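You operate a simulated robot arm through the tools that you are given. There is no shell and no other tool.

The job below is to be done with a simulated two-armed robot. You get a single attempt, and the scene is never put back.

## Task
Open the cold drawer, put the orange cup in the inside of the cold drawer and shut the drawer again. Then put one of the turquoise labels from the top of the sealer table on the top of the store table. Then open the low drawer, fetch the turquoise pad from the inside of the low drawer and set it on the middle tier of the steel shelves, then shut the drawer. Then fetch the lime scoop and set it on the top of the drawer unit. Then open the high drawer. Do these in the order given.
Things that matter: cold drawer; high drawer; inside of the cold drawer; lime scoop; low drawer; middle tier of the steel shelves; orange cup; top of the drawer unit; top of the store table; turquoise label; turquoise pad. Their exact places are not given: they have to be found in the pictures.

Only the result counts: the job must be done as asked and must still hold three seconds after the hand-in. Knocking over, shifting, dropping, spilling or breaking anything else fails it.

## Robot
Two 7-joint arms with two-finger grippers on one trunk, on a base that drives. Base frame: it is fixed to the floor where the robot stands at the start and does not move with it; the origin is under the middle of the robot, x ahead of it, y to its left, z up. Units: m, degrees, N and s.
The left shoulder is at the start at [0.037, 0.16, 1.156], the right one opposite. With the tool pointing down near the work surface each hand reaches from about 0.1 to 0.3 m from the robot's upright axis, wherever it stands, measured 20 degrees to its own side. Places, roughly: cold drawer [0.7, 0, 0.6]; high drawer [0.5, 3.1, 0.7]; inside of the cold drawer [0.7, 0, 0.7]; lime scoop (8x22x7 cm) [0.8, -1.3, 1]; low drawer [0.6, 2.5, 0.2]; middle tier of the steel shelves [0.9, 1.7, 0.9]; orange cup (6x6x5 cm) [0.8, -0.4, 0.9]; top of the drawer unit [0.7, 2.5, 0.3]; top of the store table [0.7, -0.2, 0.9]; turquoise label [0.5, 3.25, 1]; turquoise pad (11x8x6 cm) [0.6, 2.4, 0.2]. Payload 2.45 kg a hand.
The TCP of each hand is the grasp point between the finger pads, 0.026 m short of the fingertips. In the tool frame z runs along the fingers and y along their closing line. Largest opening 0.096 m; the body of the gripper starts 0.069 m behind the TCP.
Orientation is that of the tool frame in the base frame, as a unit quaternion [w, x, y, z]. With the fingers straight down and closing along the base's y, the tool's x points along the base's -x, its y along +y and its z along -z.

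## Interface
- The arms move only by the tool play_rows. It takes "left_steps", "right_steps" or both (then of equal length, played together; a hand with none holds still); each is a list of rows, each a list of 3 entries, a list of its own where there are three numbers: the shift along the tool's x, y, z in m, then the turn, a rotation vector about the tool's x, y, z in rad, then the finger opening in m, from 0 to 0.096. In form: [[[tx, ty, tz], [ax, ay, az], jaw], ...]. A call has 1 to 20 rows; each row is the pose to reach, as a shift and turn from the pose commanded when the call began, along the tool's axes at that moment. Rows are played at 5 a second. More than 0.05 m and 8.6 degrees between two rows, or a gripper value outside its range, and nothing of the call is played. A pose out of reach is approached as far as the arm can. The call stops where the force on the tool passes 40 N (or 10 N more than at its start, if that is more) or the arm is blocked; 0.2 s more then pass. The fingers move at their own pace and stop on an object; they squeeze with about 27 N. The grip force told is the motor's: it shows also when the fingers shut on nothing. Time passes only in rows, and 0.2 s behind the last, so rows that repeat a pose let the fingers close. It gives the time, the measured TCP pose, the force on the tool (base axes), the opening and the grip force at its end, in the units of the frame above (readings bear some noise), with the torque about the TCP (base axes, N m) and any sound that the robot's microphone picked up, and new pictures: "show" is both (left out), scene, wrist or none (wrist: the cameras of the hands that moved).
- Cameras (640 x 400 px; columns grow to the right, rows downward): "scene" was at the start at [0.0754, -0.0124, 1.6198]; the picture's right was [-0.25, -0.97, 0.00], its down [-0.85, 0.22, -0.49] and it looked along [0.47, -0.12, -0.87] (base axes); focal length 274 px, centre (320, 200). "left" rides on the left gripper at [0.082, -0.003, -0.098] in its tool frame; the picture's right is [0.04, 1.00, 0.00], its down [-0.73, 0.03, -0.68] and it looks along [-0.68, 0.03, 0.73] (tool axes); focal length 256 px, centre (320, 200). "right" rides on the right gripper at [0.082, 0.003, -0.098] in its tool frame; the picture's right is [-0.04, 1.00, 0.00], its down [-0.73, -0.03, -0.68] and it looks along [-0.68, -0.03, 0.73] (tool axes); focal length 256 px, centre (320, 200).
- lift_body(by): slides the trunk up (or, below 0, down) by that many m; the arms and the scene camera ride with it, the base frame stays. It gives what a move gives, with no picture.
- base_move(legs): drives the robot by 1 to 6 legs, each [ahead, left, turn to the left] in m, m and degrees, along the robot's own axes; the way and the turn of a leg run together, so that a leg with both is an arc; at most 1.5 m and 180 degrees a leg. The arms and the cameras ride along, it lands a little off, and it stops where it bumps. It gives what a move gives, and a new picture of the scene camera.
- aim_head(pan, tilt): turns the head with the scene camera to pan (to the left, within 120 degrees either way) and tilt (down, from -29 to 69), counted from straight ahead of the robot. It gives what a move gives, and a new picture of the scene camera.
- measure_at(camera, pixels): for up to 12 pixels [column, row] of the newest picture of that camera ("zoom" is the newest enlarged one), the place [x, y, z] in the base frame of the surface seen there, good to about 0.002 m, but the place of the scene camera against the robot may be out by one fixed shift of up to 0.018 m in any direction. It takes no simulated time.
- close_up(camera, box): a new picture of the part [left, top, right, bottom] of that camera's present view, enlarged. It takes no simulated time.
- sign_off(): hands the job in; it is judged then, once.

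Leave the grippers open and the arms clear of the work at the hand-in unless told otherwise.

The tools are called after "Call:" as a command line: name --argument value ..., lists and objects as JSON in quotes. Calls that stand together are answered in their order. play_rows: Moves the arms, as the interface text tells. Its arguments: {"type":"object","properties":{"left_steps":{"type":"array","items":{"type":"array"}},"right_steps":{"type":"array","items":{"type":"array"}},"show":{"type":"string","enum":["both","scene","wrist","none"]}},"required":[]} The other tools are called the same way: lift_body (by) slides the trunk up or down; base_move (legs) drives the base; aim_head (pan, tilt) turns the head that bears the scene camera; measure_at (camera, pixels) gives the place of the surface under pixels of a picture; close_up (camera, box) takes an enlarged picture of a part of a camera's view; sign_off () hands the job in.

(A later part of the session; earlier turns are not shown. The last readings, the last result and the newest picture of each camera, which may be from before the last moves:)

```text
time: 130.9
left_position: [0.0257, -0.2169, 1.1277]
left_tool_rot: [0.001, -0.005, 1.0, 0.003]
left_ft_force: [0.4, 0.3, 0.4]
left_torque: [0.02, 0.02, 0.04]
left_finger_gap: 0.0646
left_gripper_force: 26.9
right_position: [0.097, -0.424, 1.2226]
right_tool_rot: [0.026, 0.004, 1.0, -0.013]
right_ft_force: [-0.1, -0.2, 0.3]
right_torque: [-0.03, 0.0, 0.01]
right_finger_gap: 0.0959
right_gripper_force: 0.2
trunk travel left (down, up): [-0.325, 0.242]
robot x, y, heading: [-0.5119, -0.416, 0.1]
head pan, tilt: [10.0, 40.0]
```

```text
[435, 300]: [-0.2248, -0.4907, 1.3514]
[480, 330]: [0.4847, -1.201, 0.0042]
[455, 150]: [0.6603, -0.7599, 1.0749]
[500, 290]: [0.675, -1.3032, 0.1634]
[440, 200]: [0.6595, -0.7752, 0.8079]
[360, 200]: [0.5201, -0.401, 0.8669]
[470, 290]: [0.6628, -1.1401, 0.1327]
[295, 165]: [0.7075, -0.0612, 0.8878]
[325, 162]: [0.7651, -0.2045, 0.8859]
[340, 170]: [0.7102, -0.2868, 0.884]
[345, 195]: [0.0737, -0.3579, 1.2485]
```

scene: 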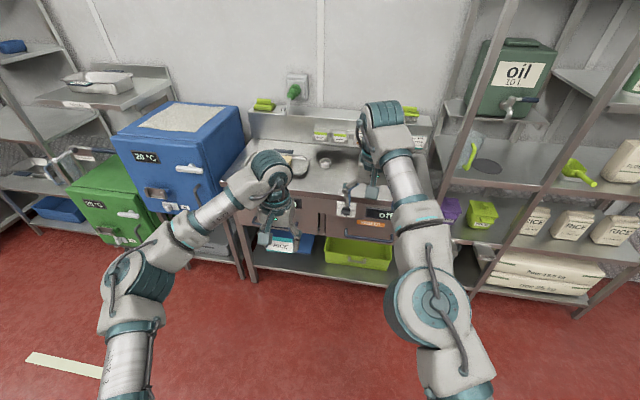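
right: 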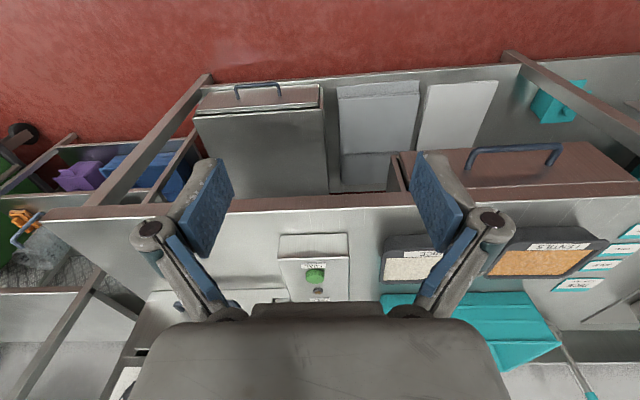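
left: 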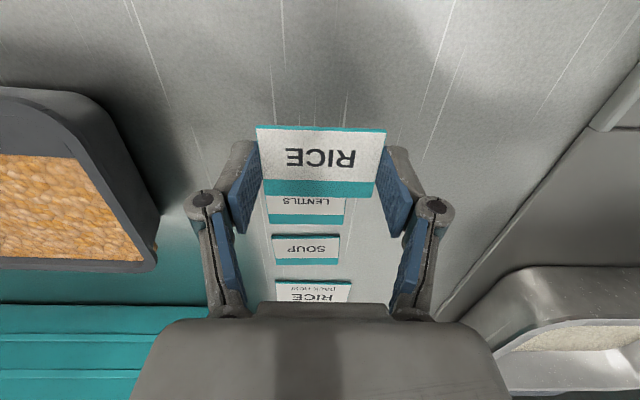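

All clear (elbow y≈-0.49, rack at x≥0.66). I drive forward 0.5 m.

Call:
base_move --legs '[[0.5, 0, 0]]'

Call:
close_up --camera "left" --box '[0, 0, 640, 400]'

```text
time: 133.9
left_position: [0.5307, -0.2191, 1.1324]
left_tool_rot: [0.005, -0.006, 1.0, 0.006]
left_ft_force: [0.0, 0.6, -0.8]
left_torque: [-0.01, -0.01, 0.0]
left_finger_gap: 0.0646
left_gripper_force: 27.2
right_position: [0.6028, -0.4181, 1.2274]
right_tool_rot: [0.029, -0.01, 0.999, -0.015]
right_ft_force: [0.5, -0.7, 0.0]
right_torque: [0.04, 0.02, 0.0]
right_finger_gap: 0.0958
right_gripper_force: 0.0
trunk travel left (down, up): [-0.325, 0.242]
robot x, y, heading: [0.003, -0.4101, 0.6]
head pan, tilt: [10.0, 40.0]
```

scene: 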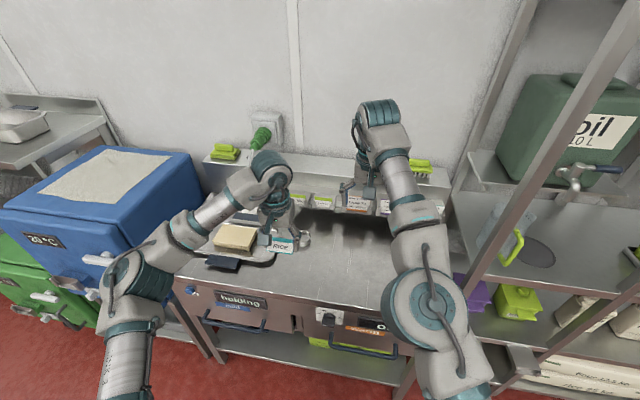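

```text
1.00 times, centred on (320, 200) of left (not enlarged: the box is as wide or as high as the picture)
```

zoom: 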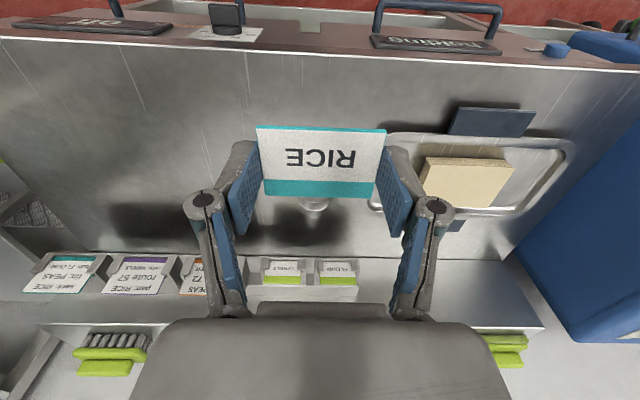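

I place the label at about (0.615,-0.26), a free spot. I move there and down to z≈0.92.

Call:
play_rows --left_steps '[[[-0.042, -0.02, 0.0], [0, 0, 0], 0.05], [[-0.085, -0.04, 0.01], [0, 0, 0], 0.05], [[-0.085, -0.04, 0.05], [0, 0, 0], 0.05], [[-0.085, -0.04, 0.095], [0, 0, 0], 0.05], [[-0.085, -0.04, 0.14], [0, 0, 0], 0.05], [[-0.085, -0.04, 0.18], [0, 0, 0], 0.05], [[-0.085, -0.04, 0.205], [0, 0, 0], 0.05], [[-0.085, -0.04, 0.212], [0, 0, 0], 0.05], [[-0.085, -0.04, 0.212], [0, 0, 0], 0.05]]' --show "both"

```text
time: 135.9
left_position: [0.6145, -0.2543, 0.9233]
left_tool_rot: [0.006, -0.008, 1.0, 0.005]
left_ft_force: [0.2, 0.3, 0.2]
left_torque: [0.02, -0.03, 0.03]
left_finger_gap: 0.0643
left_gripper_force: 27.2
right_position: [0.5987, -0.4082, 1.229]
right_tool_rot: [0.03, -0.023, 0.999, -0.022]
right_ft_force: [0.1, 0.6, -0.1]
right_torque: [-0.01, 0.05, 0.02]
right_finger_gap: 0.0959
right_gripper_force: 0.0
trunk travel left (down, up): [-0.325, 0.242]
robot x, y, heading: [0.002, -0.4073, 0.3]
head pan, tilt: [10.0, 40.0]
```

scene: 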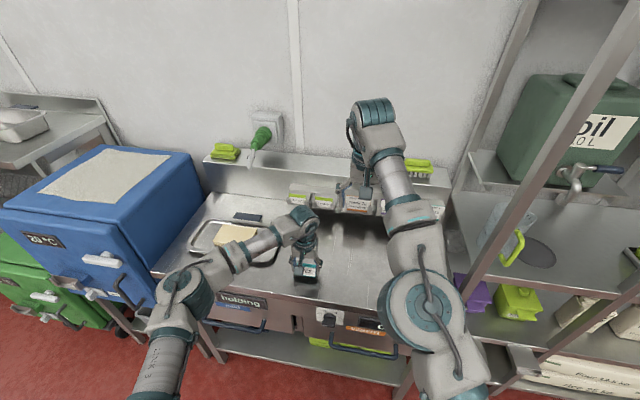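
left: 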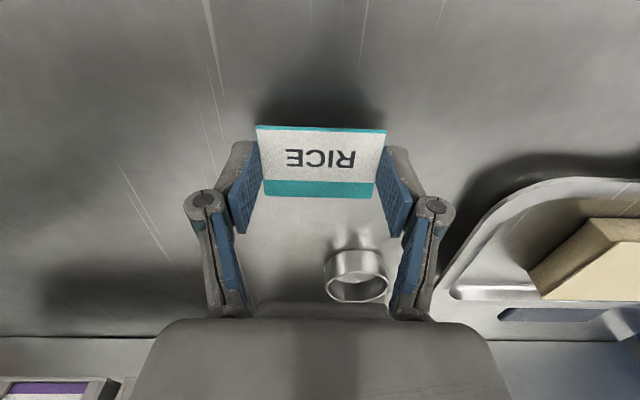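

Clear space below. I lower further until contact.

Call:
play_rows --left_steps '[[[0, 0, 0.008], [0, 0, 0], 0.05], [[0, 0, 0.015], [0, 0, 0], 0.05], [[0, 0, 0.018], [0, 0, 0], 0.05], [[0, 0, 0.018], [0, 0, 0], 0.05]]' --show "none"

Call:
play_rows --left_steps '[[[0, 0, 0.0015], [0, 0, 0], 0.05], [[0, 0, 0.0015], [0, 0, 0], 0.05]]' --show "none"

```text
time: 136.9
left_position: [0.6151, -0.255, 0.9052]
left_tool_rot: [0.006, -0.007, 1.0, 0.006]
left_ft_force: [0.9, 0.2, -0.7]
left_torque: [0.01, 0.01, -0.01]
left_finger_gap: 0.0646
left_gripper_force: 27.1
right_position: [0.5991, -0.4099, 1.2284]
right_tool_rot: [0.031, -0.024, 0.999, -0.022]
right_ft_force: [-1.0, 0.4, -0.1]
right_torque: [-0.01, -0.02, 0.01]
right_finger_gap: 0.0959
right_gripper_force: 0.1
trunk travel left (down, up): [-0.325, 0.242]
robot x, y, heading: [0.0013, -0.4107, 0.5]
head pan, tilt: [10.0, 40.0]
```

```text
time: 137.5
left_position: [0.6155, -0.2549, 0.9042]
left_tool_rot: [0.007, -0.007, 1.0, 0.005]
left_ft_force: [-0.5, 0.5, 0.2]
left_torque: [-0.02, -0.01, 0.02]
left_finger_gap: 0.0646
left_gripper_force: 26.7
right_position: [0.5999, -0.4085, 1.229]
right_tool_rot: [0.031, -0.024, 0.999, -0.022]
right_ft_force: [-0.2, -0.1, 0.1]
right_torque: [0.0, 0.0, 0.05]
right_finger_gap: 0.0959
right_gripper_force: 0.0
trunk travel left (down, up): [-0.325, 0.242]
robot x, y, heading: [0.0012, -0.4127, 0.6]
head pan, tilt: [10.0, 40.0]
```

Call:
play_rows --left_steps '[[[0, 0, 0.001], [0, 0, 0], 0.05], [[0, 0, 0.002], [0, 0, 0], 0.05], [[0, 0, 0.002], [0, 0, 0], 0.05]]' --show "none"

```text
time: 138.3
left_position: [0.6145, -0.2538, 0.9021]
left_tool_rot: [0.006, -0.007, 1.0, 0.005]
left_ft_force: [0.1, 0.9, 2.2]
left_torque: [-0.14, 0.04, -0.03]
left_finger_gap: 0.0647
left_gripper_force: 27.2
right_position: [0.5992, -0.4095, 1.2295]
right_tool_rot: [0.031, -0.024, 0.999, -0.023]
right_ft_force: [0.0, 0.2, 0.0]
right_torque: [0.02, 0.03, 0.02]
right_finger_gap: 0.096
right_gripper_force: 0.0
trunk travel left (down, up): [-0.325, 0.242]
robot x, y, heading: [0.0009, -0.4111, 0.3]
head pan, tilt: [10.0, 40.0]
```

Light contact (2 N). I open the fingers slightly to release the label, then lift away.

Call:
play_rows --left_steps '[[[0, 0, 0.0005], [0, 0, 0], 0.066], [[0, 0, 0.0005], [0, 0, 0], 0.075], [[0, 0, 0.0], [0, 0, 0], 0.084], [[0, 0, 0.0], [0, 0, 0], 0.084], [[0, 0, -0.03], [0, 0, 0], 0.084], [[0, 0, -0.07], [0, 0, 0], 0.084]]' --show "wrist"

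```text
time: 139.7
left_position: [0.6129, -0.2533, 0.9709]
left_tool_rot: [0.007, -0.007, 1.0, 0.005]
left_ft_force: [-0.6, -0.1, -0.5]
left_torque: [-0.02, 0.02, 0.0]
left_finger_gap: 0.0836
left_gripper_force: 0.0
right_position: [0.5992, -0.4095, 1.2296]
right_tool_rot: [0.031, -0.024, 0.999, -0.022]
right_ft_force: [-0.7, 0.0, -0.6]
right_torque: [0.0, -0.01, -0.01]
right_finger_gap: 0.0963
right_gripper_force: 0.0
trunk travel left (down, up): [-0.325, 0.242]
robot x, y, heading: [-0.001, -0.4128, 0.5]
head pan, tilt: [10.0, 40.0]
```

left: 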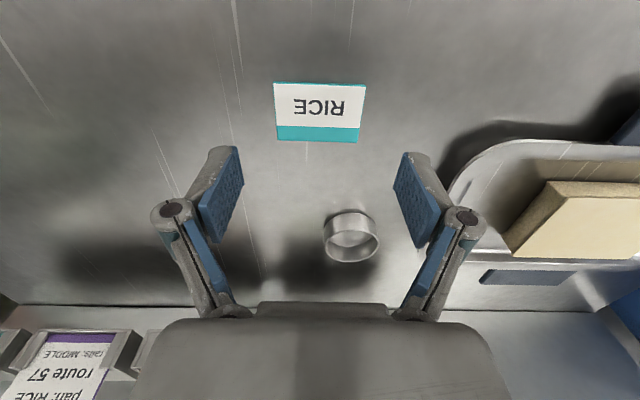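

The label lies flat on the store table. I raise the left hand, back away and drive to the sealer table's low drawer (y≈2.5).

Call:
play_rows --left_steps '[[[0, 0, -0.045], [0, 0, 0], 0.084], [[0, 0, -0.09], [0, 0, 0], 0.084], [[0, 0, -0.135], [0, 0, 0], 0.084], [[0, 0, -0.165], [0, 0, 0], 0.084]]' --show "none"

Call:
base_move --legs '[[-0.55, 0, 0], [0, 1.45, 0], [0, 1.45, 0]]'

Call:
aim_head --pan 0 --tilt 45

```text
time: 140.7
left_position: [0.6106, -0.2552, 1.1379]
left_tool_rot: [0.006, -0.006, 1.0, 0.005]
left_ft_force: [0.6, -0.9, -0.9]
left_torque: [0.0, -0.03, 0.02]
left_finger_gap: 0.0841
left_gripper_force: 0.1
right_position: [0.599, -0.4102, 1.2303]
right_tool_rot: [0.031, -0.024, 0.999, -0.022]
right_ft_force: [0.3, -0.2, 0.0]
right_torque: [0.01, -0.02, -0.04]
right_finger_gap: 0.096
right_gripper_force: 0.0
trunk travel left (down, up): [-0.325, 0.242]
robot x, y, heading: [0.0007, -0.4148, 0.8]
head pan, tilt: [10.0, 40.0]
```

```text
time: 157.4
left_position: [0.0673, 2.6035, 1.136]
left_tool_rot: [0.006, -0.003, 1.0, 0.005]
left_ft_force: [-0.4, 0.3, 0.5]
left_torque: [0.0, -0.01, 0.02]
left_finger_gap: 0.084
left_gripper_force: 0.0
right_position: [0.0543, 2.4487, 1.2291]
right_tool_rot: [0.031, -0.019, 0.999, -0.021]
right_ft_force: [-0.6, -0.8, -0.1]
right_torque: [-0.04, 0.01, -0.01]
right_finger_gap: 0.0961
right_gripper_force: 0.0
trunk travel left (down, up): [-0.325, 0.242]
robot x, y, heading: [-0.5463, 2.4544, -0.0]
head pan, tilt: [10.0, 40.0]
```

scene: 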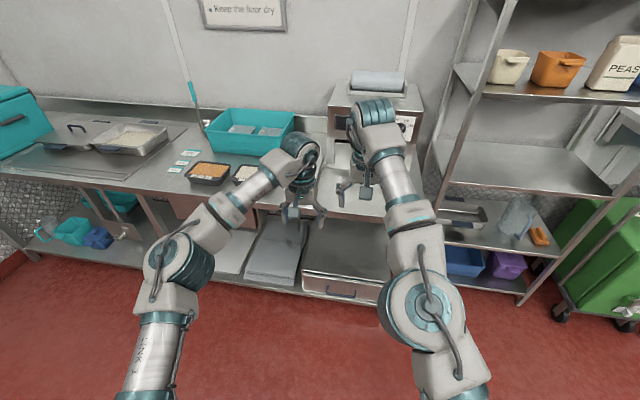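

```text
time: 158.1
left_position: [0.0623, 2.6026, 1.1388]
left_tool_rot: [0.008, -0.002, 1.0, 0.006]
left_ft_force: [0.6, 0.4, 0.2]
left_torque: [0.0, 0.0, 0.01]
left_finger_gap: 0.0839
left_gripper_force: 0.1
right_position: [0.049, 2.4579, 1.2329]
right_tool_rot: [0.034, -0.034, 0.998, -0.03]
right_ft_force: [0.0, -0.4, 0.3]
right_torque: [-0.03, -0.02, -0.02]
right_finger_gap: 0.0959
right_gripper_force: 0.1
trunk travel left (down, up): [-0.325, 0.242]
robot x, y, heading: [-0.5482, 2.4518, 0.2]
head pan, tilt: [0.0, 45.0]
```

scene: 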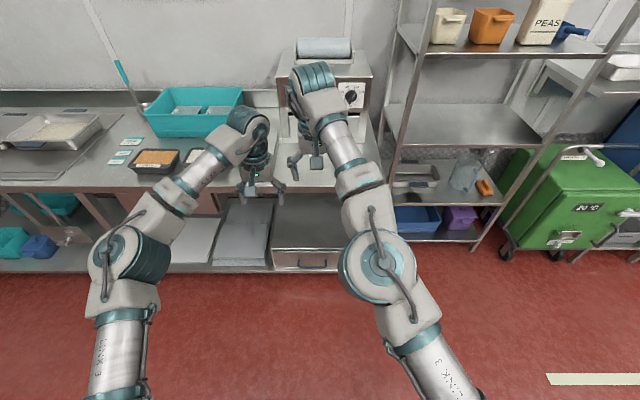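

I see the drawer unit with its handle at (315,263) on the lower shelf, and the steel shelves on the right with an empty tier at (470,125). I measure these.

Call:
measure_at --camera "scene" --pixels '[[300, 266], [315, 267], [328, 266], [290, 262], [290, 230], [330, 225], [470, 125], [440, 110], [500, 140], [480, 145], [430, 175], [480, 45]]'

Call:
close_up --camera "scene" --box '[220, 180, 380, 280]'

Call:
close_up --camera "scene" --box '[370, 20, 610, 260]'

```text
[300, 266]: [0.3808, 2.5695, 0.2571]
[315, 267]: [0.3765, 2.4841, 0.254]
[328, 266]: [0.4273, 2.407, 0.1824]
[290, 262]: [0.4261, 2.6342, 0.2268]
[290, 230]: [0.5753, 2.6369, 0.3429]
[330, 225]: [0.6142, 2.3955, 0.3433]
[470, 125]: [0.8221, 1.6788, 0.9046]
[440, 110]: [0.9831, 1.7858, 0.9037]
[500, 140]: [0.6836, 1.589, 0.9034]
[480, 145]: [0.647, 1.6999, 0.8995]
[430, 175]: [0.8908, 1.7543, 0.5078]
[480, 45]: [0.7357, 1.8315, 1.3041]
```

```text
4.00 times, centred on (300, 230) of scene
```

zoom: 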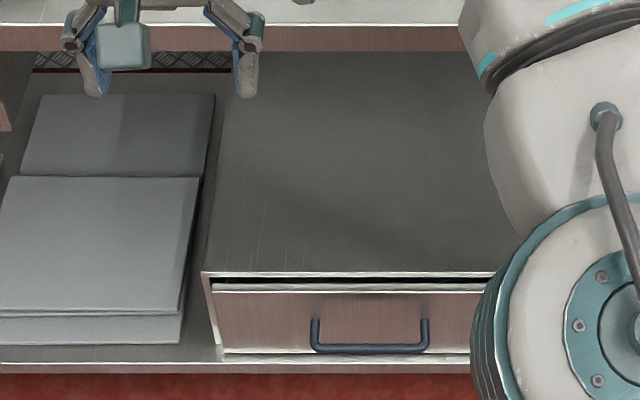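

```text
1.67 times, centred on (490, 140) of scene
```

zoom: 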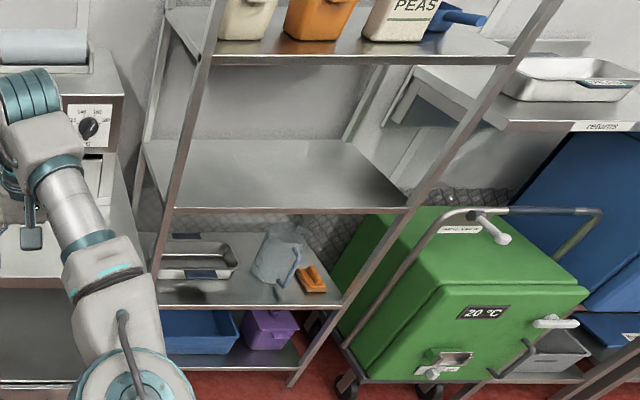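

The low drawer's bar is at about x 0.39, z 0.25, y 2.41–2.575; its front at x≈0.438; the shelf's middle tier at z≈0.90 with its front edge at x≈0.66. First I bring the right arm into a better posture by swinging its hand out to the right.

Call:
play_rows --right_steps '[[[0, -0.045, 0], [0, 0, 0], 0.096], [[0, -0.09, 0], [0, 0, 0], 0.096], [[0, -0.135, 0], [0, 0, 0], 0.096], [[0, -0.18, 0], [0, 0, 0], 0.096], [[0, -0.225, 0], [0, 0, 0], 0.096], [[0, -0.27, 0], [0, 0, 0], 0.096]]' --show "scene"

```text
time: 159.5
left_position: [0.0631, 2.6027, 1.1392]
left_tool_rot: [0.007, -0.002, 1.0, 0.006]
left_ft_force: [-0.3, 0.2, 0.1]
left_torque: [0.0, 0.0, -0.01]
left_finger_gap: 0.084
left_gripper_force: 0.0
right_position: [0.0921, 2.2419, 1.2464]
right_tool_rot: [0.024, 0.04, 0.999, 0.004]
right_ft_force: [0.8, -4.2, -0.7]
right_torque: [0.24, 0.02, 0.01]
right_finger_gap: 0.0958
right_gripper_force: 0.0
right hand out of reach, approached as far as the arm can: row 1, 2, 3, 4, 5, 6
trunk travel left (down, up): [-0.325, 0.242]
robot x, y, heading: [-0.547, 2.4546, 0.0]
head pan, tilt: [0.0, 45.0]
```

scene: 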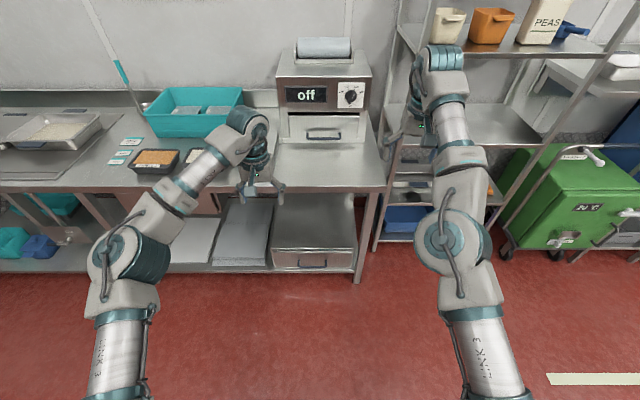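

The right hand came to the side, nearly fully extended. I pull it back and further out to the right.

Call:
play_rows --right_steps '[[[0.04, -0.02, 0], [0, 0, 0], 0.096], [[0.08, -0.04, 0], [0, 0, 0], 0.096], [[0.12, -0.06, 0.01], [0, 0, 0], 0.096], [[0.16, -0.08, 0.02], [0, 0, 0], 0.096], [[0.2, -0.1, 0.03], [0, 0, 0], 0.096], [[0.24, -0.12, 0.04], [0, 0, 0], 0.096]]' --show "scene"

```text
time: 160.9
left_position: [0.0647, 2.6056, 1.1381]
left_tool_rot: [0.008, -0.001, 1.0, 0.005]
left_ft_force: [0.0, 0.1, 0.2]
left_torque: [-0.03, 0.03, 0.01]
left_finger_gap: 0.0839
left_gripper_force: 0.1
right_position: [-0.1595, 2.143, 1.196]
right_tool_rot: [0.026, 0.05, 0.998, -0.008]
right_ft_force: [-1.1, 0.8, -0.6]
right_torque: [-0.06, -0.1, 0.02]
right_finger_gap: 0.0958
right_gripper_force: 0.0
right hand out of reach, approached as far as the arm can: row 1, 2, 3, 4
trunk travel left (down, up): [-0.325, 0.242]
robot x, y, heading: [-0.5443, 2.453, 0.2]
head pan, tilt: [0.0, 45.0]
```

scene: 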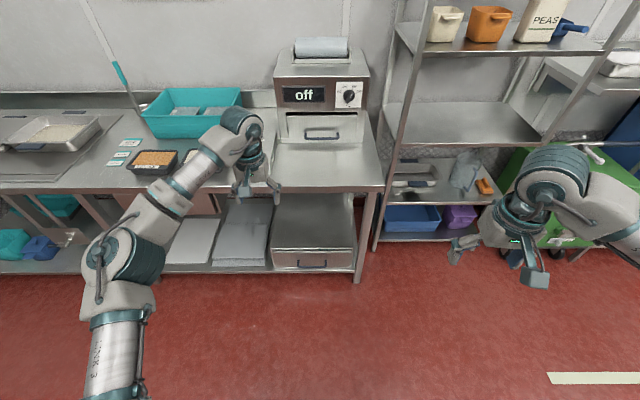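

The right arm is back in its good posture. I drive to about (-0.34,2.34) and lower the trunk fully so the left hand can reach the low drawer.

Call:
base_move --legs '[[0.2, -0.11, 0]]'

Call:
lift_body --by -0.32

Call:
aim_head --pan 5 --tilt 50

```text
time: 162.6
left_position: [0.2569, 2.4783, 1.1399]
left_tool_rot: [0.008, -0.001, 1.0, 0.011]
left_ft_force: [0.0, -0.2, 0.0]
left_torque: [0.05, 0.02, 0.0]
left_finger_gap: 0.0838
left_gripper_force: 0.1
right_position: [0.0322, 2.0177, 1.1916]
right_tool_rot: [0.024, 0.049, 0.999, -0.004]
right_ft_force: [0.3, 0.8, -0.2]
right_torque: [0.04, -0.04, 0.01]
right_finger_gap: 0.0959
right_gripper_force: 0.0
trunk travel left (down, up): [-0.325, 0.242]
robot x, y, heading: [-0.3529, 2.3387, -0.2]
head pan, tilt: [0.0, 45.0]
```

scene: 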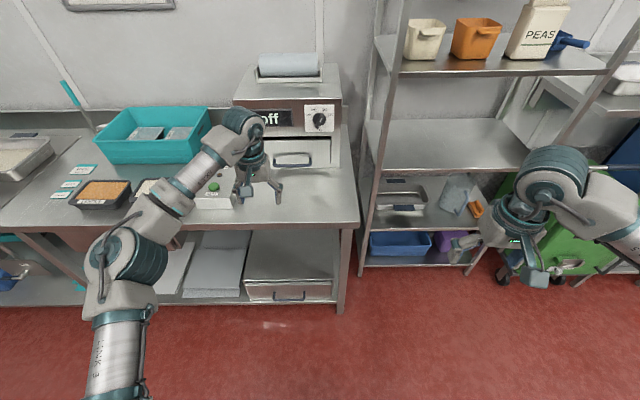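

```text
time: 165.8
left_position: [0.2532, 2.487, 0.8221]
left_tool_rot: [0.011, 0.0, 1.0, 0.006]
left_ft_force: [-0.1, -0.2, -0.7]
left_torque: [0.05, 0.02, -0.01]
left_finger_gap: 0.0841
left_gripper_force: 0.1
right_position: [0.0276, 2.0266, 0.8765]
right_tool_rot: [0.025, 0.049, 0.998, -0.007]
right_ft_force: [-0.3, -0.7, 1.4]
right_torque: [0.03, 0.0, 0.02]
right_finger_gap: 0.0962
right_gripper_force: 0.1
trunk travel left (down, up): [-0.005, 0.562]
robot x, y, heading: [-0.3537, 2.3373, -0.1]
head pan, tilt: [0.0, 45.0]
```

```text
time: 166.5
left_position: [0.254, 2.4924, 0.8198]
left_tool_rot: [0.01, -0.001, 1.0, 0.003]
left_ft_force: [-0.2, -0.6, -0.4]
left_torque: [-0.02, 0.02, 0.04]
left_finger_gap: 0.0841
left_gripper_force: 0.1
right_position: [0.0269, 2.0324, 0.8773]
right_tool_rot: [0.026, 0.048, 0.998, -0.01]
right_ft_force: [-0.8, -0.9, 0.3]
right_torque: [-0.01, -0.01, 0.03]
right_finger_gap: 0.0959
right_gripper_force: 0.0
trunk travel left (down, up): [-0.005, 0.562]
robot x, y, heading: [-0.3491, 2.3411, -0.3]
head pan, tilt: [5.0, 50.0]
```

scene: 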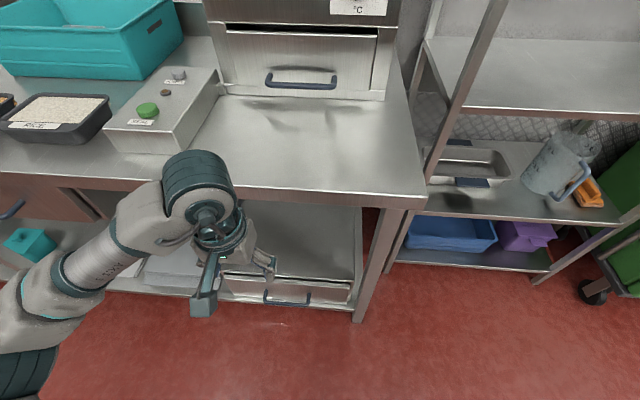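

The left hand hangs in front of the table edge. I lower it to z≈0.46 while drawing it back 8 cm.

Call:
play_rows --left_steps '[[[0.02, 0, 0.02], [0, 0, 0], 0.084], [[0.04, 0, 0.05], [0, 0, 0], 0.084], [[0.06, 0, 0.09], [0, 0, 0], 0.084], [[0.08, 0, 0.13], [0, 0, 0], 0.084], [[0.08, 0, 0.175], [0, 0, 0], 0.06], [[0.08, 0, 0.22], [0, 0, 0], 0.03], [[0.08, 0, 0.265], [0, 0, 0], 0.0], [[0.08, 0, 0.31], [0, 0, 0], 0.0], [[0.08, 0, 0.36], [0, 0, 0], 0.0]]' --show "both"

```text
time: 168.5
left_position: [0.1816, 2.4966, 0.4563]
left_tool_rot: [0.009, -0.001, 1.0, 0.003]
left_ft_force: [0.5, -0.4, 0.6]
left_torque: [0.05, -0.01, 0.01]
left_finger_gap: 0.0001
left_gripper_force: 26.7
right_position: [0.0293, 2.0323, 0.8766]
right_tool_rot: [0.026, 0.048, 0.998, -0.01]
right_ft_force: [0.2, 0.8, 0.1]
right_torque: [0.04, 0.01, 0.0]
right_finger_gap: 0.0963
right_gripper_force: 0.1
trunk travel left (down, up): [-0.005, 0.562]
robot x, y, heading: [-0.3551, 2.3399, 0.0]
head pan, tilt: [5.0, 50.0]
```

scene: 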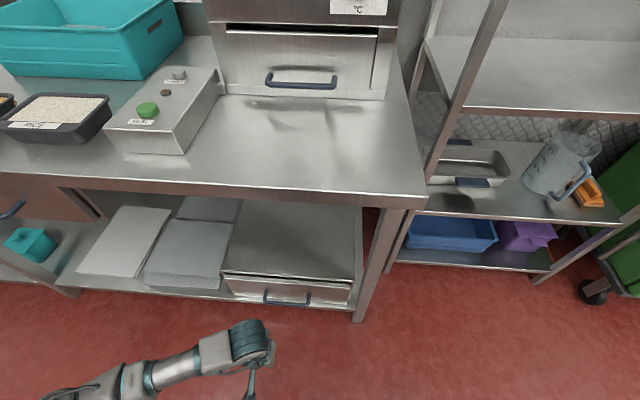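
left: 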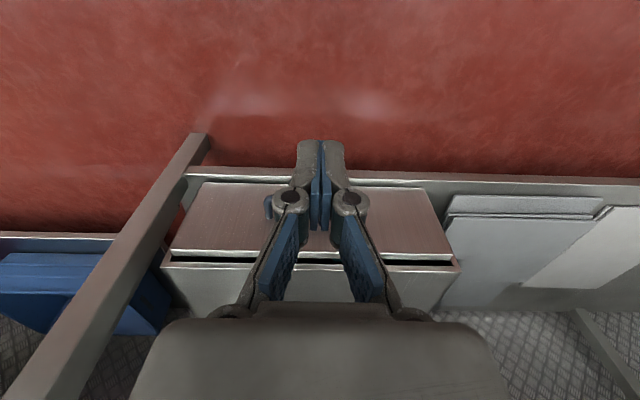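

The arm reaches down here. I measure the drawer front, its handle end at (268,205) and the unit's top edge.

Call:
measure_at --camera "left" --pixels '[[268, 205], [266, 213], [230, 200], [230, 240], [420, 240], [400, 200], [230, 262], [430, 266], [220, 185], [230, 175], [230, 290], [350, 195]]'

Call:
close_up --camera "left" --box '[160, 120, 480, 320]'

```text
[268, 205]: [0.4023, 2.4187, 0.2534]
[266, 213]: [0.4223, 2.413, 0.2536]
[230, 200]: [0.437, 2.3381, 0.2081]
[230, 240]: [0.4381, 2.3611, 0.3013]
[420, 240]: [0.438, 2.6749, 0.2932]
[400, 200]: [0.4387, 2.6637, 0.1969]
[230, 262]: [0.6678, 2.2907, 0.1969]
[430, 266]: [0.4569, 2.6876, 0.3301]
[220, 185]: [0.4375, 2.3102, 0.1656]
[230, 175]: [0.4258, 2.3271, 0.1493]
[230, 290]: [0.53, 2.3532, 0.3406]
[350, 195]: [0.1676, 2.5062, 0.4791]
```

```text
2.00 times, centred on (320, 220) of left
```

zoom: 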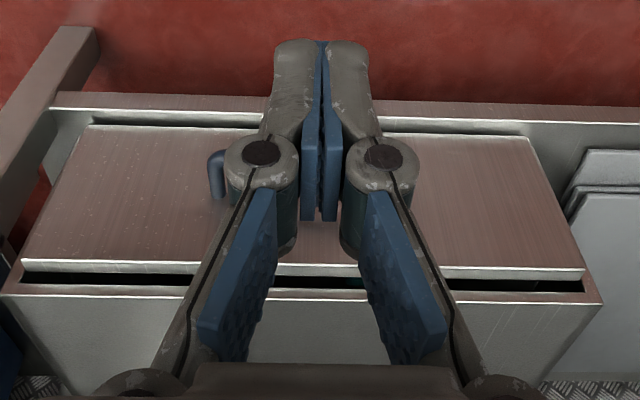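

The drawer front is at x 0.438 (z 0.165–0.315), the bar end at y≈2.415, z≈0.253. I'll hook the closed fingers behind the bar from above. I check the forearm's height first.

Call:
measure_at --camera "scene" --pixels '[[250, 330], [215, 350], [170, 370], [120, 385], [80, 395], [255, 375]]'

```text
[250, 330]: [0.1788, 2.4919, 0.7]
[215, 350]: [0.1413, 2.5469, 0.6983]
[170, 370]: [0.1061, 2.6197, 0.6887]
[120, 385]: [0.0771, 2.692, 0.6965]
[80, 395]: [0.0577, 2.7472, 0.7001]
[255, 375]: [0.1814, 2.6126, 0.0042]
```

The forearm stays below 0.70, under the tabletop. I drive forward 0.235 m so the fingers come above the handle gap.

Call:
base_move --legs '[[0.235, 0, 0]]'

Call:
close_up --camera "left" --box '[0, 0, 640, 400]'

```text
time: 170.2
left_position: [0.4151, 2.4951, 0.4587]
left_tool_rot: [0.009, -0.001, 1.0, 0.004]
left_ft_force: [1.0, -1.6, 0.4]
left_torque: [-0.02, 0.0, -0.02]
left_finger_gap: 0.0
left_gripper_force: 27.0
right_position: [0.2615, 2.0329, 0.8769]
right_tool_rot: [0.026, 0.048, 0.998, -0.01]
right_ft_force: [-0.4, 0.0, -0.1]
right_torque: [-0.01, 0.01, 0.02]
right_finger_gap: 0.0961
right_gripper_force: 0.1
trunk travel left (down, up): [-0.005, 0.562]
robot x, y, heading: [-0.1237, 2.3383, 0.1]
head pan, tilt: [5.0, 50.0]
```

scene: 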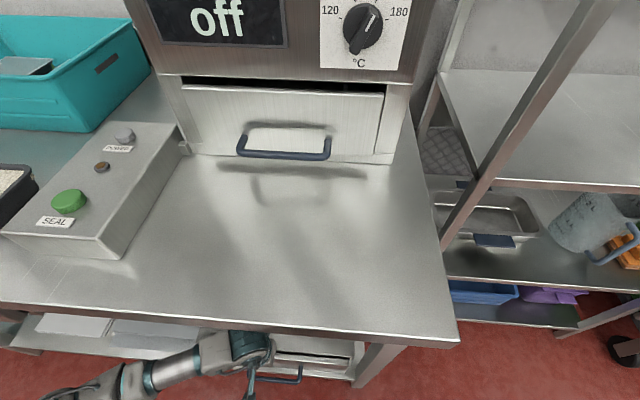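

```text
1.00 times, centred on (320, 200) of left (not enlarged: the box is as wide or as high as the picture)
```

zoom: 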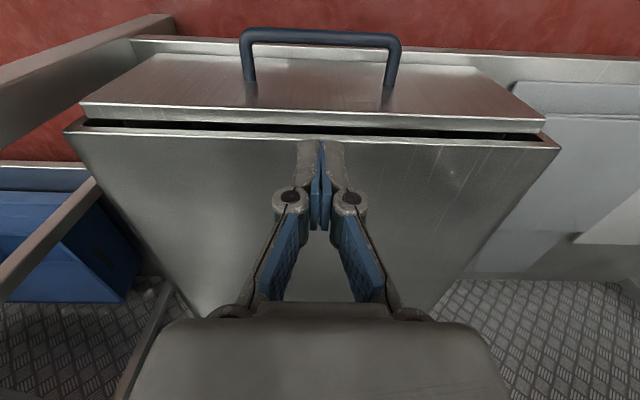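

Now the handle is in plain view at (320,37). I measure the bar and the front panel.

Call:
measure_at --camera "zoom" --pixels '[[250, 33], [320, 37], [390, 40], [320, 31], [320, 43], [247, 70], [392, 70], [320, 80], [320, 105], [320, 118], [320, 138], [250, 90]]'

```text
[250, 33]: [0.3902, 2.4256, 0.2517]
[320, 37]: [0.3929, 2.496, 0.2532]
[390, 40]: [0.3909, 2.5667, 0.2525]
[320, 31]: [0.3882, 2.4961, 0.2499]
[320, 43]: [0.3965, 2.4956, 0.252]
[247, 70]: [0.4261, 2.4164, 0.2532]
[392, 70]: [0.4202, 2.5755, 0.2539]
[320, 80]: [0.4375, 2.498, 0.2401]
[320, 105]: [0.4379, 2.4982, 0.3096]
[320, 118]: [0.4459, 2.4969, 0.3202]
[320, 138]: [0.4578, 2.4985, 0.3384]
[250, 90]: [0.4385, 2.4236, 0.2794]
```

The gap behind the bar is x 0.399–0.438, its middle at 0.418. I move 3 mm forward and lower to z≈0.31 first.

Call:
play_rows --left_steps '[[[-0.003, 0, 0.04], [0, 0, 0], 0.0], [[-0.003, 0, 0.08], [0, 0, 0], 0.0], [[-0.003, 0, 0.12], [0, 0, 0], 0.0], [[-0.003, 0, 0.148], [0, 0, 0], 0.0], [[-0.003, 0, 0.148], [0, 0, 0], 0.0]]' --show "wrist"

```text
time: 171.4
left_position: [0.4177, 2.4967, 0.3157]
left_tool_rot: [0.013, -0.002, 1.0, 0.004]
left_ft_force: [-0.3, -0.1, 0.4]
left_torque: [0.0, -0.02, 0.0]
left_finger_gap: 0.0001
left_gripper_force: 27.2
right_position: [0.2559, 2.0312, 0.8795]
right_tool_rot: [0.029, 0.048, 0.998, -0.009]
right_ft_force: [-0.2, -0.1, 0.2]
right_torque: [0.0, -0.03, -0.02]
right_finger_gap: 0.096
right_gripper_force: 0.1
trunk travel left (down, up): [-0.005, 0.562]
robot x, y, heading: [-0.121, 2.3371, -0.2]
head pan, tilt: [5.0, 50.0]
```

left: 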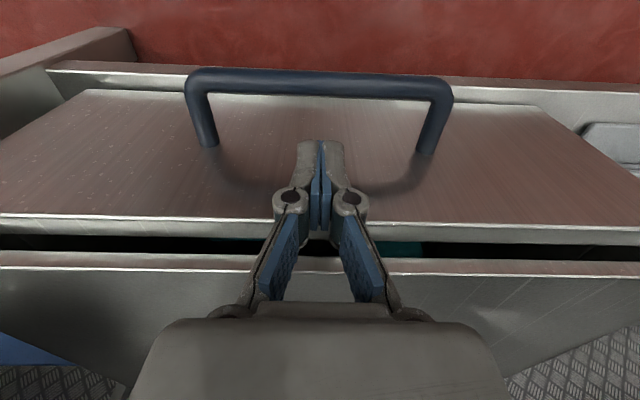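

The fingers are well placed between bar and panel. I lower them behind the bar to z≈0.243.

Call:
play_rows --left_steps '[[[0.001, 0, 0.02], [0, 0, 0], 0.0], [[0.0015, 0, 0.04], [0, 0, 0], 0.0], [[0.002, 0, 0.06], [0, 0, 0], 0.0], [[0.002, 0, 0.073], [0, 0, 0], 0.0], [[0.002, 0, 0.073], [0, 0, 0], 0.0]]' --show "wrist"

```text
time: 172.3
left_position: [0.4188, 2.4969, 0.2592]
left_tool_rot: [0.017, -0.001, 1.0, 0.002]
left_ft_force: [-11.1, 4.2, 19.7]
left_torque: [-0.65, -1.76, -0.02]
left_finger_gap: 0.0
left_gripper_force: 26.6
right_position: [0.254, 2.0325, 0.881]
right_tool_rot: [0.03, 0.047, 0.998, -0.01]
right_ft_force: [1.4, -0.2, -0.6]
right_torque: [-0.03, 0.07, -0.02]
right_finger_gap: 0.0958
right_gripper_force: 0.1
trunk travel left (down, up): [-0.005, 0.562]
robot x, y, heading: [-0.1219, 2.3414, 0.1]
head pan, tilt: [5.0, 50.0]
stopped in row 4 (left hand): the force on the tool passed its limit at 45 N (the readings are from after the stop); the commanded pose is now the measured one
```

left: 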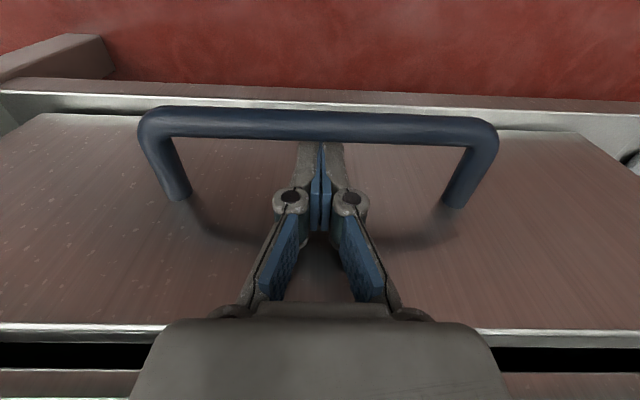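

The hand's wide part touched the unit's top edge, but the fingertips (z≈0.233) already reach below the bar's centre (0.246). I pull back with the arm to engage the bar.

Call:
play_rows --left_steps '[[[0.01, 0, 0], [0, 0, 0], 0.0], [[0.02, 0, 0], [0, 0, 0], 0.0], [[0.035, 0, 0.002], [0, 0, 0], 0.0], [[0.05, 0, 0.004], [0, 0, 0], 0.0]]' --show "wrist"

```text
time: 173.3
left_position: [0.3688, 2.498, 0.2521]
left_tool_rot: [0.015, 0.0, 1.0, 0.003]
left_ft_force: [0.2, -0.2, -0.3]
left_torque: [-0.01, 0.0, -0.01]
left_finger_gap: 0.0001
left_gripper_force: 28.3
right_position: [0.2537, 2.0325, 0.8819]
right_tool_rot: [0.031, 0.048, 0.998, -0.011]
right_ft_force: [-0.8, -0.6, -0.4]
right_torque: [0.01, 0.01, -0.01]
right_finger_gap: 0.0961
right_gripper_force: 0.0
trunk travel left (down, up): [-0.005, 0.562]
robot x, y, heading: [-0.1177, 2.3405, 0.1]
head pan, tilt: [5.0, 50.0]
```

left: 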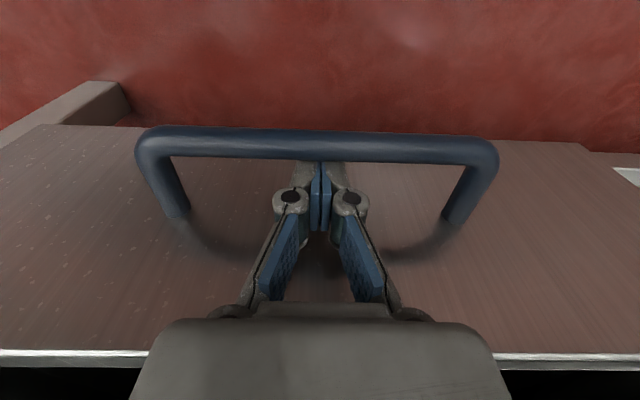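

The drawer follows the hook. I lower the fingers 9 mm more behind the bar for a better hold.

Call:
play_rows --left_steps '[[[0.005, 0, 0.005], [0, 0, 0], 0.0], [[0.01, 0, 0.01], [0, 0, 0], 0.0], [[0.02, 0, 0.01], [0, 0, 0], 0.0]]' --show "none"

Call:
base_move --legs '[[-0.12, 0, 0]]'

Call:
close_up --camera "left" --box '[0, 0, 640, 400]'

```text
time: 174.1
left_position: [0.3493, 2.4976, 0.2427]
left_tool_rot: [0.015, 0.0, 1.0, 0.002]
left_ft_force: [-0.2, 0.5, -0.3]
left_torque: [-0.03, 0.05, -0.03]
left_finger_gap: 0.0001
left_gripper_force: 28.6
right_position: [0.2537, 2.0338, 0.8818]
right_tool_rot: [0.03, 0.048, 0.998, -0.01]
right_ft_force: [-0.5, 0.3, 0.3]
right_torque: [-0.05, -0.02, -0.01]
right_finger_gap: 0.096
right_gripper_force: 0.1
trunk travel left (down, up): [-0.005, 0.562]
robot x, y, heading: [-0.1194, 2.3353, -0.1]
head pan, tilt: [5.0, 50.0]
```

```text
time: 175.3
left_position: [0.2311, 2.4978, 0.2435]
left_tool_rot: [0.016, 0.0, 1.0, 0.002]
left_ft_force: [0.5, 0.1, 0.2]
left_torque: [0.01, -0.04, 0.01]
left_finger_gap: 0.0
left_gripper_force: 28.6
right_position: [0.1329, 2.0339, 0.8809]
right_tool_rot: [0.031, 0.049, 0.998, -0.011]
right_ft_force: [-0.7, -0.3, 0.3]
right_torque: [0.02, -0.05, -0.02]
right_finger_gap: 0.0958
right_gripper_force: 0.0
trunk travel left (down, up): [-0.005, 0.562]
robot x, y, heading: [-0.238, 2.3392, 0.0]
head pan, tilt: [5.0, 50.0]
```

scene: 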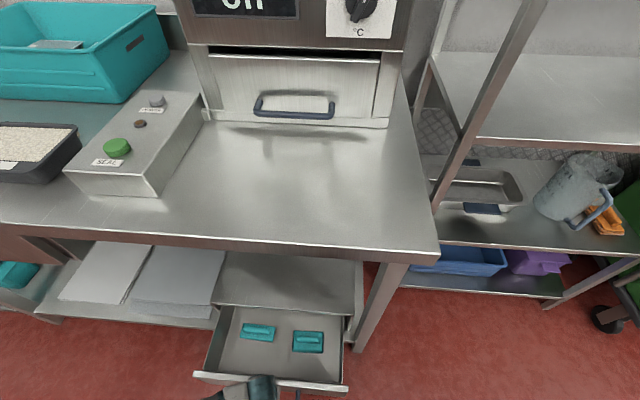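

```text
1.00 times, centred on (320, 200) of left (not enlarged: the box is as wide or as high as the picture)
```

zoom: 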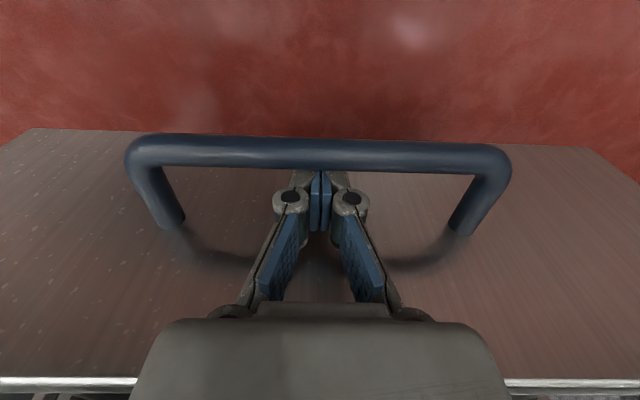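

The drawer is about 0.18 m open, and I see two turquoise things inside at (257,331) and (308,341). I zoom in.

Call:
close_up --camera "scene" --box '[190, 290, 370, 400]'

Call:
measure_at --camera "scene" --pixels '[[243, 326], [274, 329], [257, 331], [256, 339], [294, 331], [323, 333], [308, 340], [308, 350], [300, 365], [230, 345], [340, 350], [285, 385]]'

```text
3.56 times, centred on (280, 345) of scene
```

zoom: 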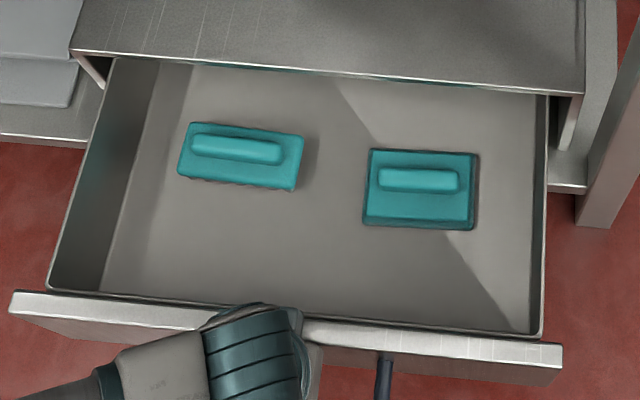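

```text
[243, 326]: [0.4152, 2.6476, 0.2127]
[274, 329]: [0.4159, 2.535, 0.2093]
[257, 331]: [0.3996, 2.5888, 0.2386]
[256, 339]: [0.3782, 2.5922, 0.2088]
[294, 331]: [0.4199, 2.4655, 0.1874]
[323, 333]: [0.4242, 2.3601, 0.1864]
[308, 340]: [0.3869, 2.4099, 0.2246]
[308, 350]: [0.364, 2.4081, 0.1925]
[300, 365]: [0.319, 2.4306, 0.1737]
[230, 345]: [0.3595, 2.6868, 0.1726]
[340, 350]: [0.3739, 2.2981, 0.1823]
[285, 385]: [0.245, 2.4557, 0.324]
```

The right-hand one at (308,340) is the pad (flat with a ridge handle; the left one has bristles, a brush). It sits close to the unit's front edge, so I open the drawer another 0.08 m.

Call:
base_move --legs '[[-0.08, 0, 0]]'

```text
time: 176.4
left_position: [0.1499, 2.4975, 0.2458]
left_tool_rot: [0.019, 0.0, 1.0, 0.001]
left_ft_force: [0.4, 0.1, -0.1]
left_torque: [-0.02, 0.0, -0.02]
left_finger_gap: 0.0
left_gripper_force: 28.0
right_position: [0.0486, 2.0322, 0.8835]
right_tool_rot: [0.035, 0.049, 0.998, -0.01]
right_ft_force: [0.2, 0.3, 0.4]
right_torque: [0.0, -0.03, -0.01]
right_finger_gap: 0.096
right_gripper_force: 0.0
trunk travel left (down, up): [-0.005, 0.562]
robot x, y, heading: [-0.3179, 2.3433, -0.1]
head pan, tilt: [5.0, 50.0]
```

scene: 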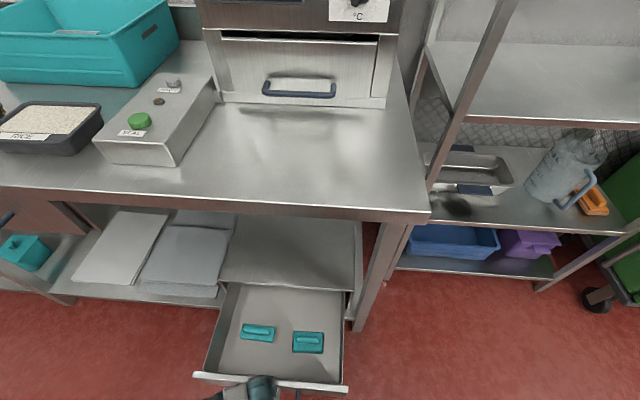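

The drawer is now ~0.27 m open. I unhook: a bit forward, then straight up.

Call:
play_rows --left_steps '[[[-0.01, 0, 0], [0, 0, 0], 0.0], [[-0.01, 0, -0.03], [0, 0, 0], 0.0], [[-0.01, 0, -0.07], [0, 0, 0], 0.0], [[-0.01, 0, -0.115], [0, 0, 0], 0.0], [[-0.01, 0, -0.16], [0, 0, 0], 0.0], [[-0.01, 0, -0.2], [0, 0, 0], 0.0]]' --show "wrist"

```text
time: 177.8
left_position: [0.1502, 2.4952, 0.449]
left_tool_rot: [0.021, 0.0, 1.0, 0.003]
left_ft_force: [0.3, -0.1, 1.2]
left_torque: [0.01, -0.01, -0.04]
left_finger_gap: 0.0
left_gripper_force: 28.7
right_position: [0.0444, 2.0317, 0.8847]
right_tool_rot: [0.036, 0.049, 0.998, -0.01]
right_ft_force: [0.0, -0.5, 0.1]
right_torque: [0.01, -0.03, 0.0]
right_finger_gap: 0.0962
right_gripper_force: 0.0
trunk travel left (down, up): [-0.005, 0.562]
robot x, y, heading: [-0.3212, 2.3409, -0.2]
head pan, tilt: [5.0, 50.0]
```

left: 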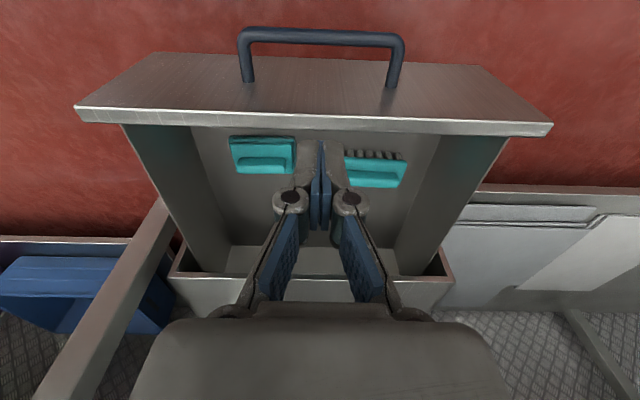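

I measure the pad in the left wrist picture at about (262,155).

Call:
close_up --camera "left" --box '[180, 90, 340, 190]'

Call:
measure_at --camera "zoom" --pixels '[[205, 185], [455, 185], [210, 330], [455, 335], [330, 225], [330, 290], [265, 280], [410, 280], [330, 310], [330, 330], [150, 250]]'

```text
4.00 times, centred on (260, 140) of left
```

zoom: 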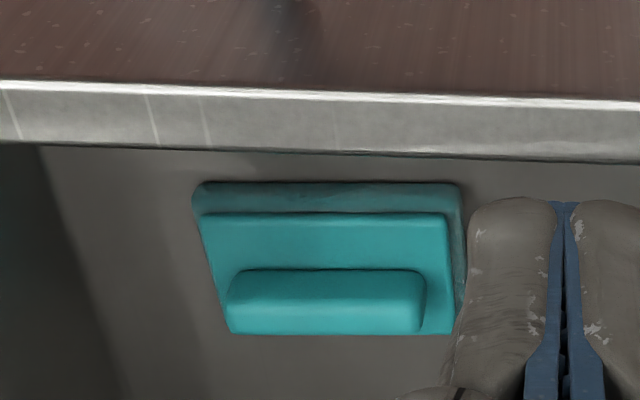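

```text
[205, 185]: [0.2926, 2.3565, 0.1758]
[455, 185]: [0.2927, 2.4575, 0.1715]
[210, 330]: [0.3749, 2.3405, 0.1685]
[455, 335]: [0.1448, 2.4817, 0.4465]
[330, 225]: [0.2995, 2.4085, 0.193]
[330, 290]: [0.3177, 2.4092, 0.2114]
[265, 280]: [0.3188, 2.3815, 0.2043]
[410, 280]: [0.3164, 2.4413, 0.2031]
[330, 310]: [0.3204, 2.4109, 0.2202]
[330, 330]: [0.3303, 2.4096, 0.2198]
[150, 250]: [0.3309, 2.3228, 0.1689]
```

The pad's ridge handle: y 2.372–2.448, x≈0.318–0.344, top z 0.220; plate top z 0.193. I'll grip the ridge's ends with the hand tilted ~29° forward. First I drive 0.12 m forward.

Call:
base_move --legs '[[0.12, 0, 0]]'

Call:
play_rows --left_steps '[[[0, -0.017, 0], [0, -0.1, 0], 0.05], [[0, -0.034, 0], [0, -0.2, 0], 0.096], [[0, -0.051, 0], [0, -0.3, 0], 0.096], [[0, -0.068, 0], [0, -0.4, 0], 0.096], [[0, -0.085, 0], [0, -0.5, 0], 0.096]]' --show "wrist"

```text
time: 179.0
left_position: [0.2703, 2.495, 0.4472]
left_tool_rot: [0.021, -0.001, 1.0, 0.002]
left_ft_force: [0.6, 0.5, -0.6]
left_torque: [0.01, 0.0, 0.01]
left_finger_gap: 0.0
left_gripper_force: 28.6
right_position: [0.1658, 2.0334, 0.8846]
right_tool_rot: [0.036, 0.049, 0.998, -0.011]
right_ft_force: [-0.2, -0.4, -0.8]
right_torque: [-0.01, 0.04, -0.02]
right_finger_gap: 0.096
right_gripper_force: 0.0
trunk travel left (down, up): [-0.005, 0.562]
robot x, y, heading: [-0.1991, 2.3395, 0.2]
head pan, tilt: [5.0, 50.0]
```

scene: 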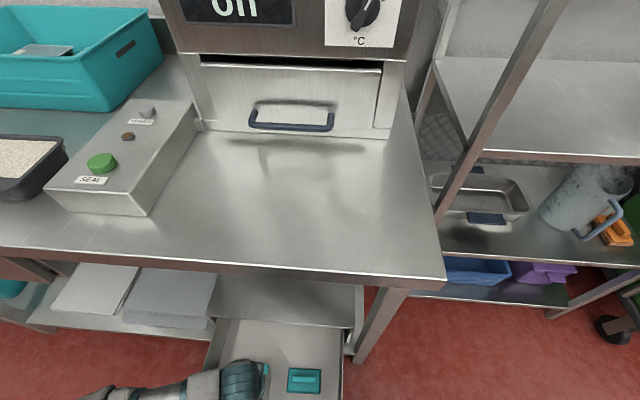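

```text
time: 180.2
left_position: [0.2667, 2.4113, 0.4494]
left_tool_rot: [0.27, 0.001, 0.963, 0.003]
left_ft_force: [0.3, -0.3, 0.3]
left_torque: [0.02, 0.0, 0.03]
left_finger_gap: 0.0963
left_gripper_force: 0.1
right_position: [0.1603, 2.0315, 0.8873]
right_tool_rot: [0.037, 0.049, 0.998, -0.01]
right_ft_force: [-0.5, -0.1, 0.0]
right_torque: [0.0, 0.04, -0.07]
right_finger_gap: 0.0959
right_gripper_force: 0.0
trunk travel left (down, up): [-0.005, 0.562]
robot x, y, heading: [-0.2003, 2.3399, -0.1]
head pan, tilt: [5.0, 50.0]
```

left: 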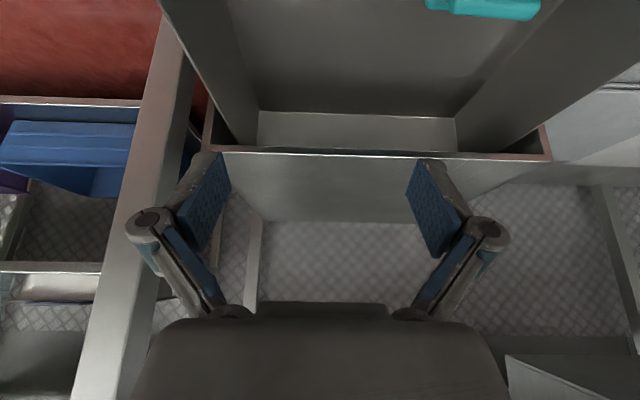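

Tilt is now 31°. I bring the open fingers down to just above the pad's ridge and look.

Call:
play_rows --left_steps '[[[0.0125, 0, 0.039], [0, 0, 0], 0.096], [[0.025, 0, 0.078], [0, 0, 0], 0.096], [[0.0376, 0, 0.117], [0, 0, 0], 0.096], [[0.0502, 0, 0.1557], [0, 0, 0], 0.096], [[0.0502, 0, 0.1557], [0, 0, 0], 0.096]]' --show "wrist"

```text
time: 181.4
left_position: [0.3082, 2.4138, 0.292]
left_tool_rot: [0.272, -0.001, 0.962, 0.001]
left_ft_force: [2.1, 6.8, 24.2]
left_torque: [-0.01, 3.02, -0.79]
left_finger_gap: 0.0961
left_gripper_force: 0.0
right_position: [0.1592, 2.034, 0.8876]
right_tool_rot: [0.039, 0.048, 0.998, -0.01]
right_ft_force: [0.0, -0.2, -0.2]
right_torque: [0.0, 0.02, 0.0]
right_finger_gap: 0.0961
right_gripper_force: 0.1
trunk travel left (down, up): [-0.005, 0.562]
robot x, y, heading: [-0.1984, 2.343, 0.2]
head pan, tilt: [5.0, 50.0]
```

left: 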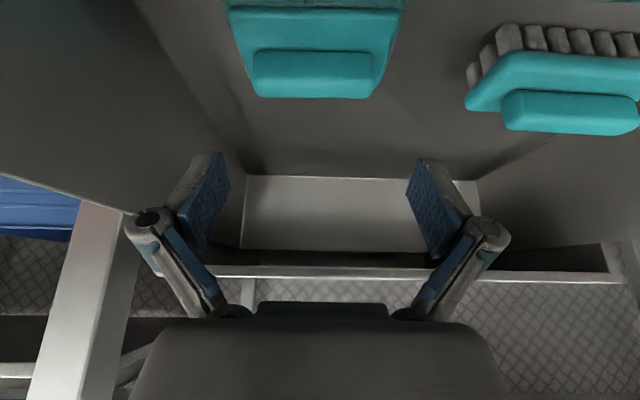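

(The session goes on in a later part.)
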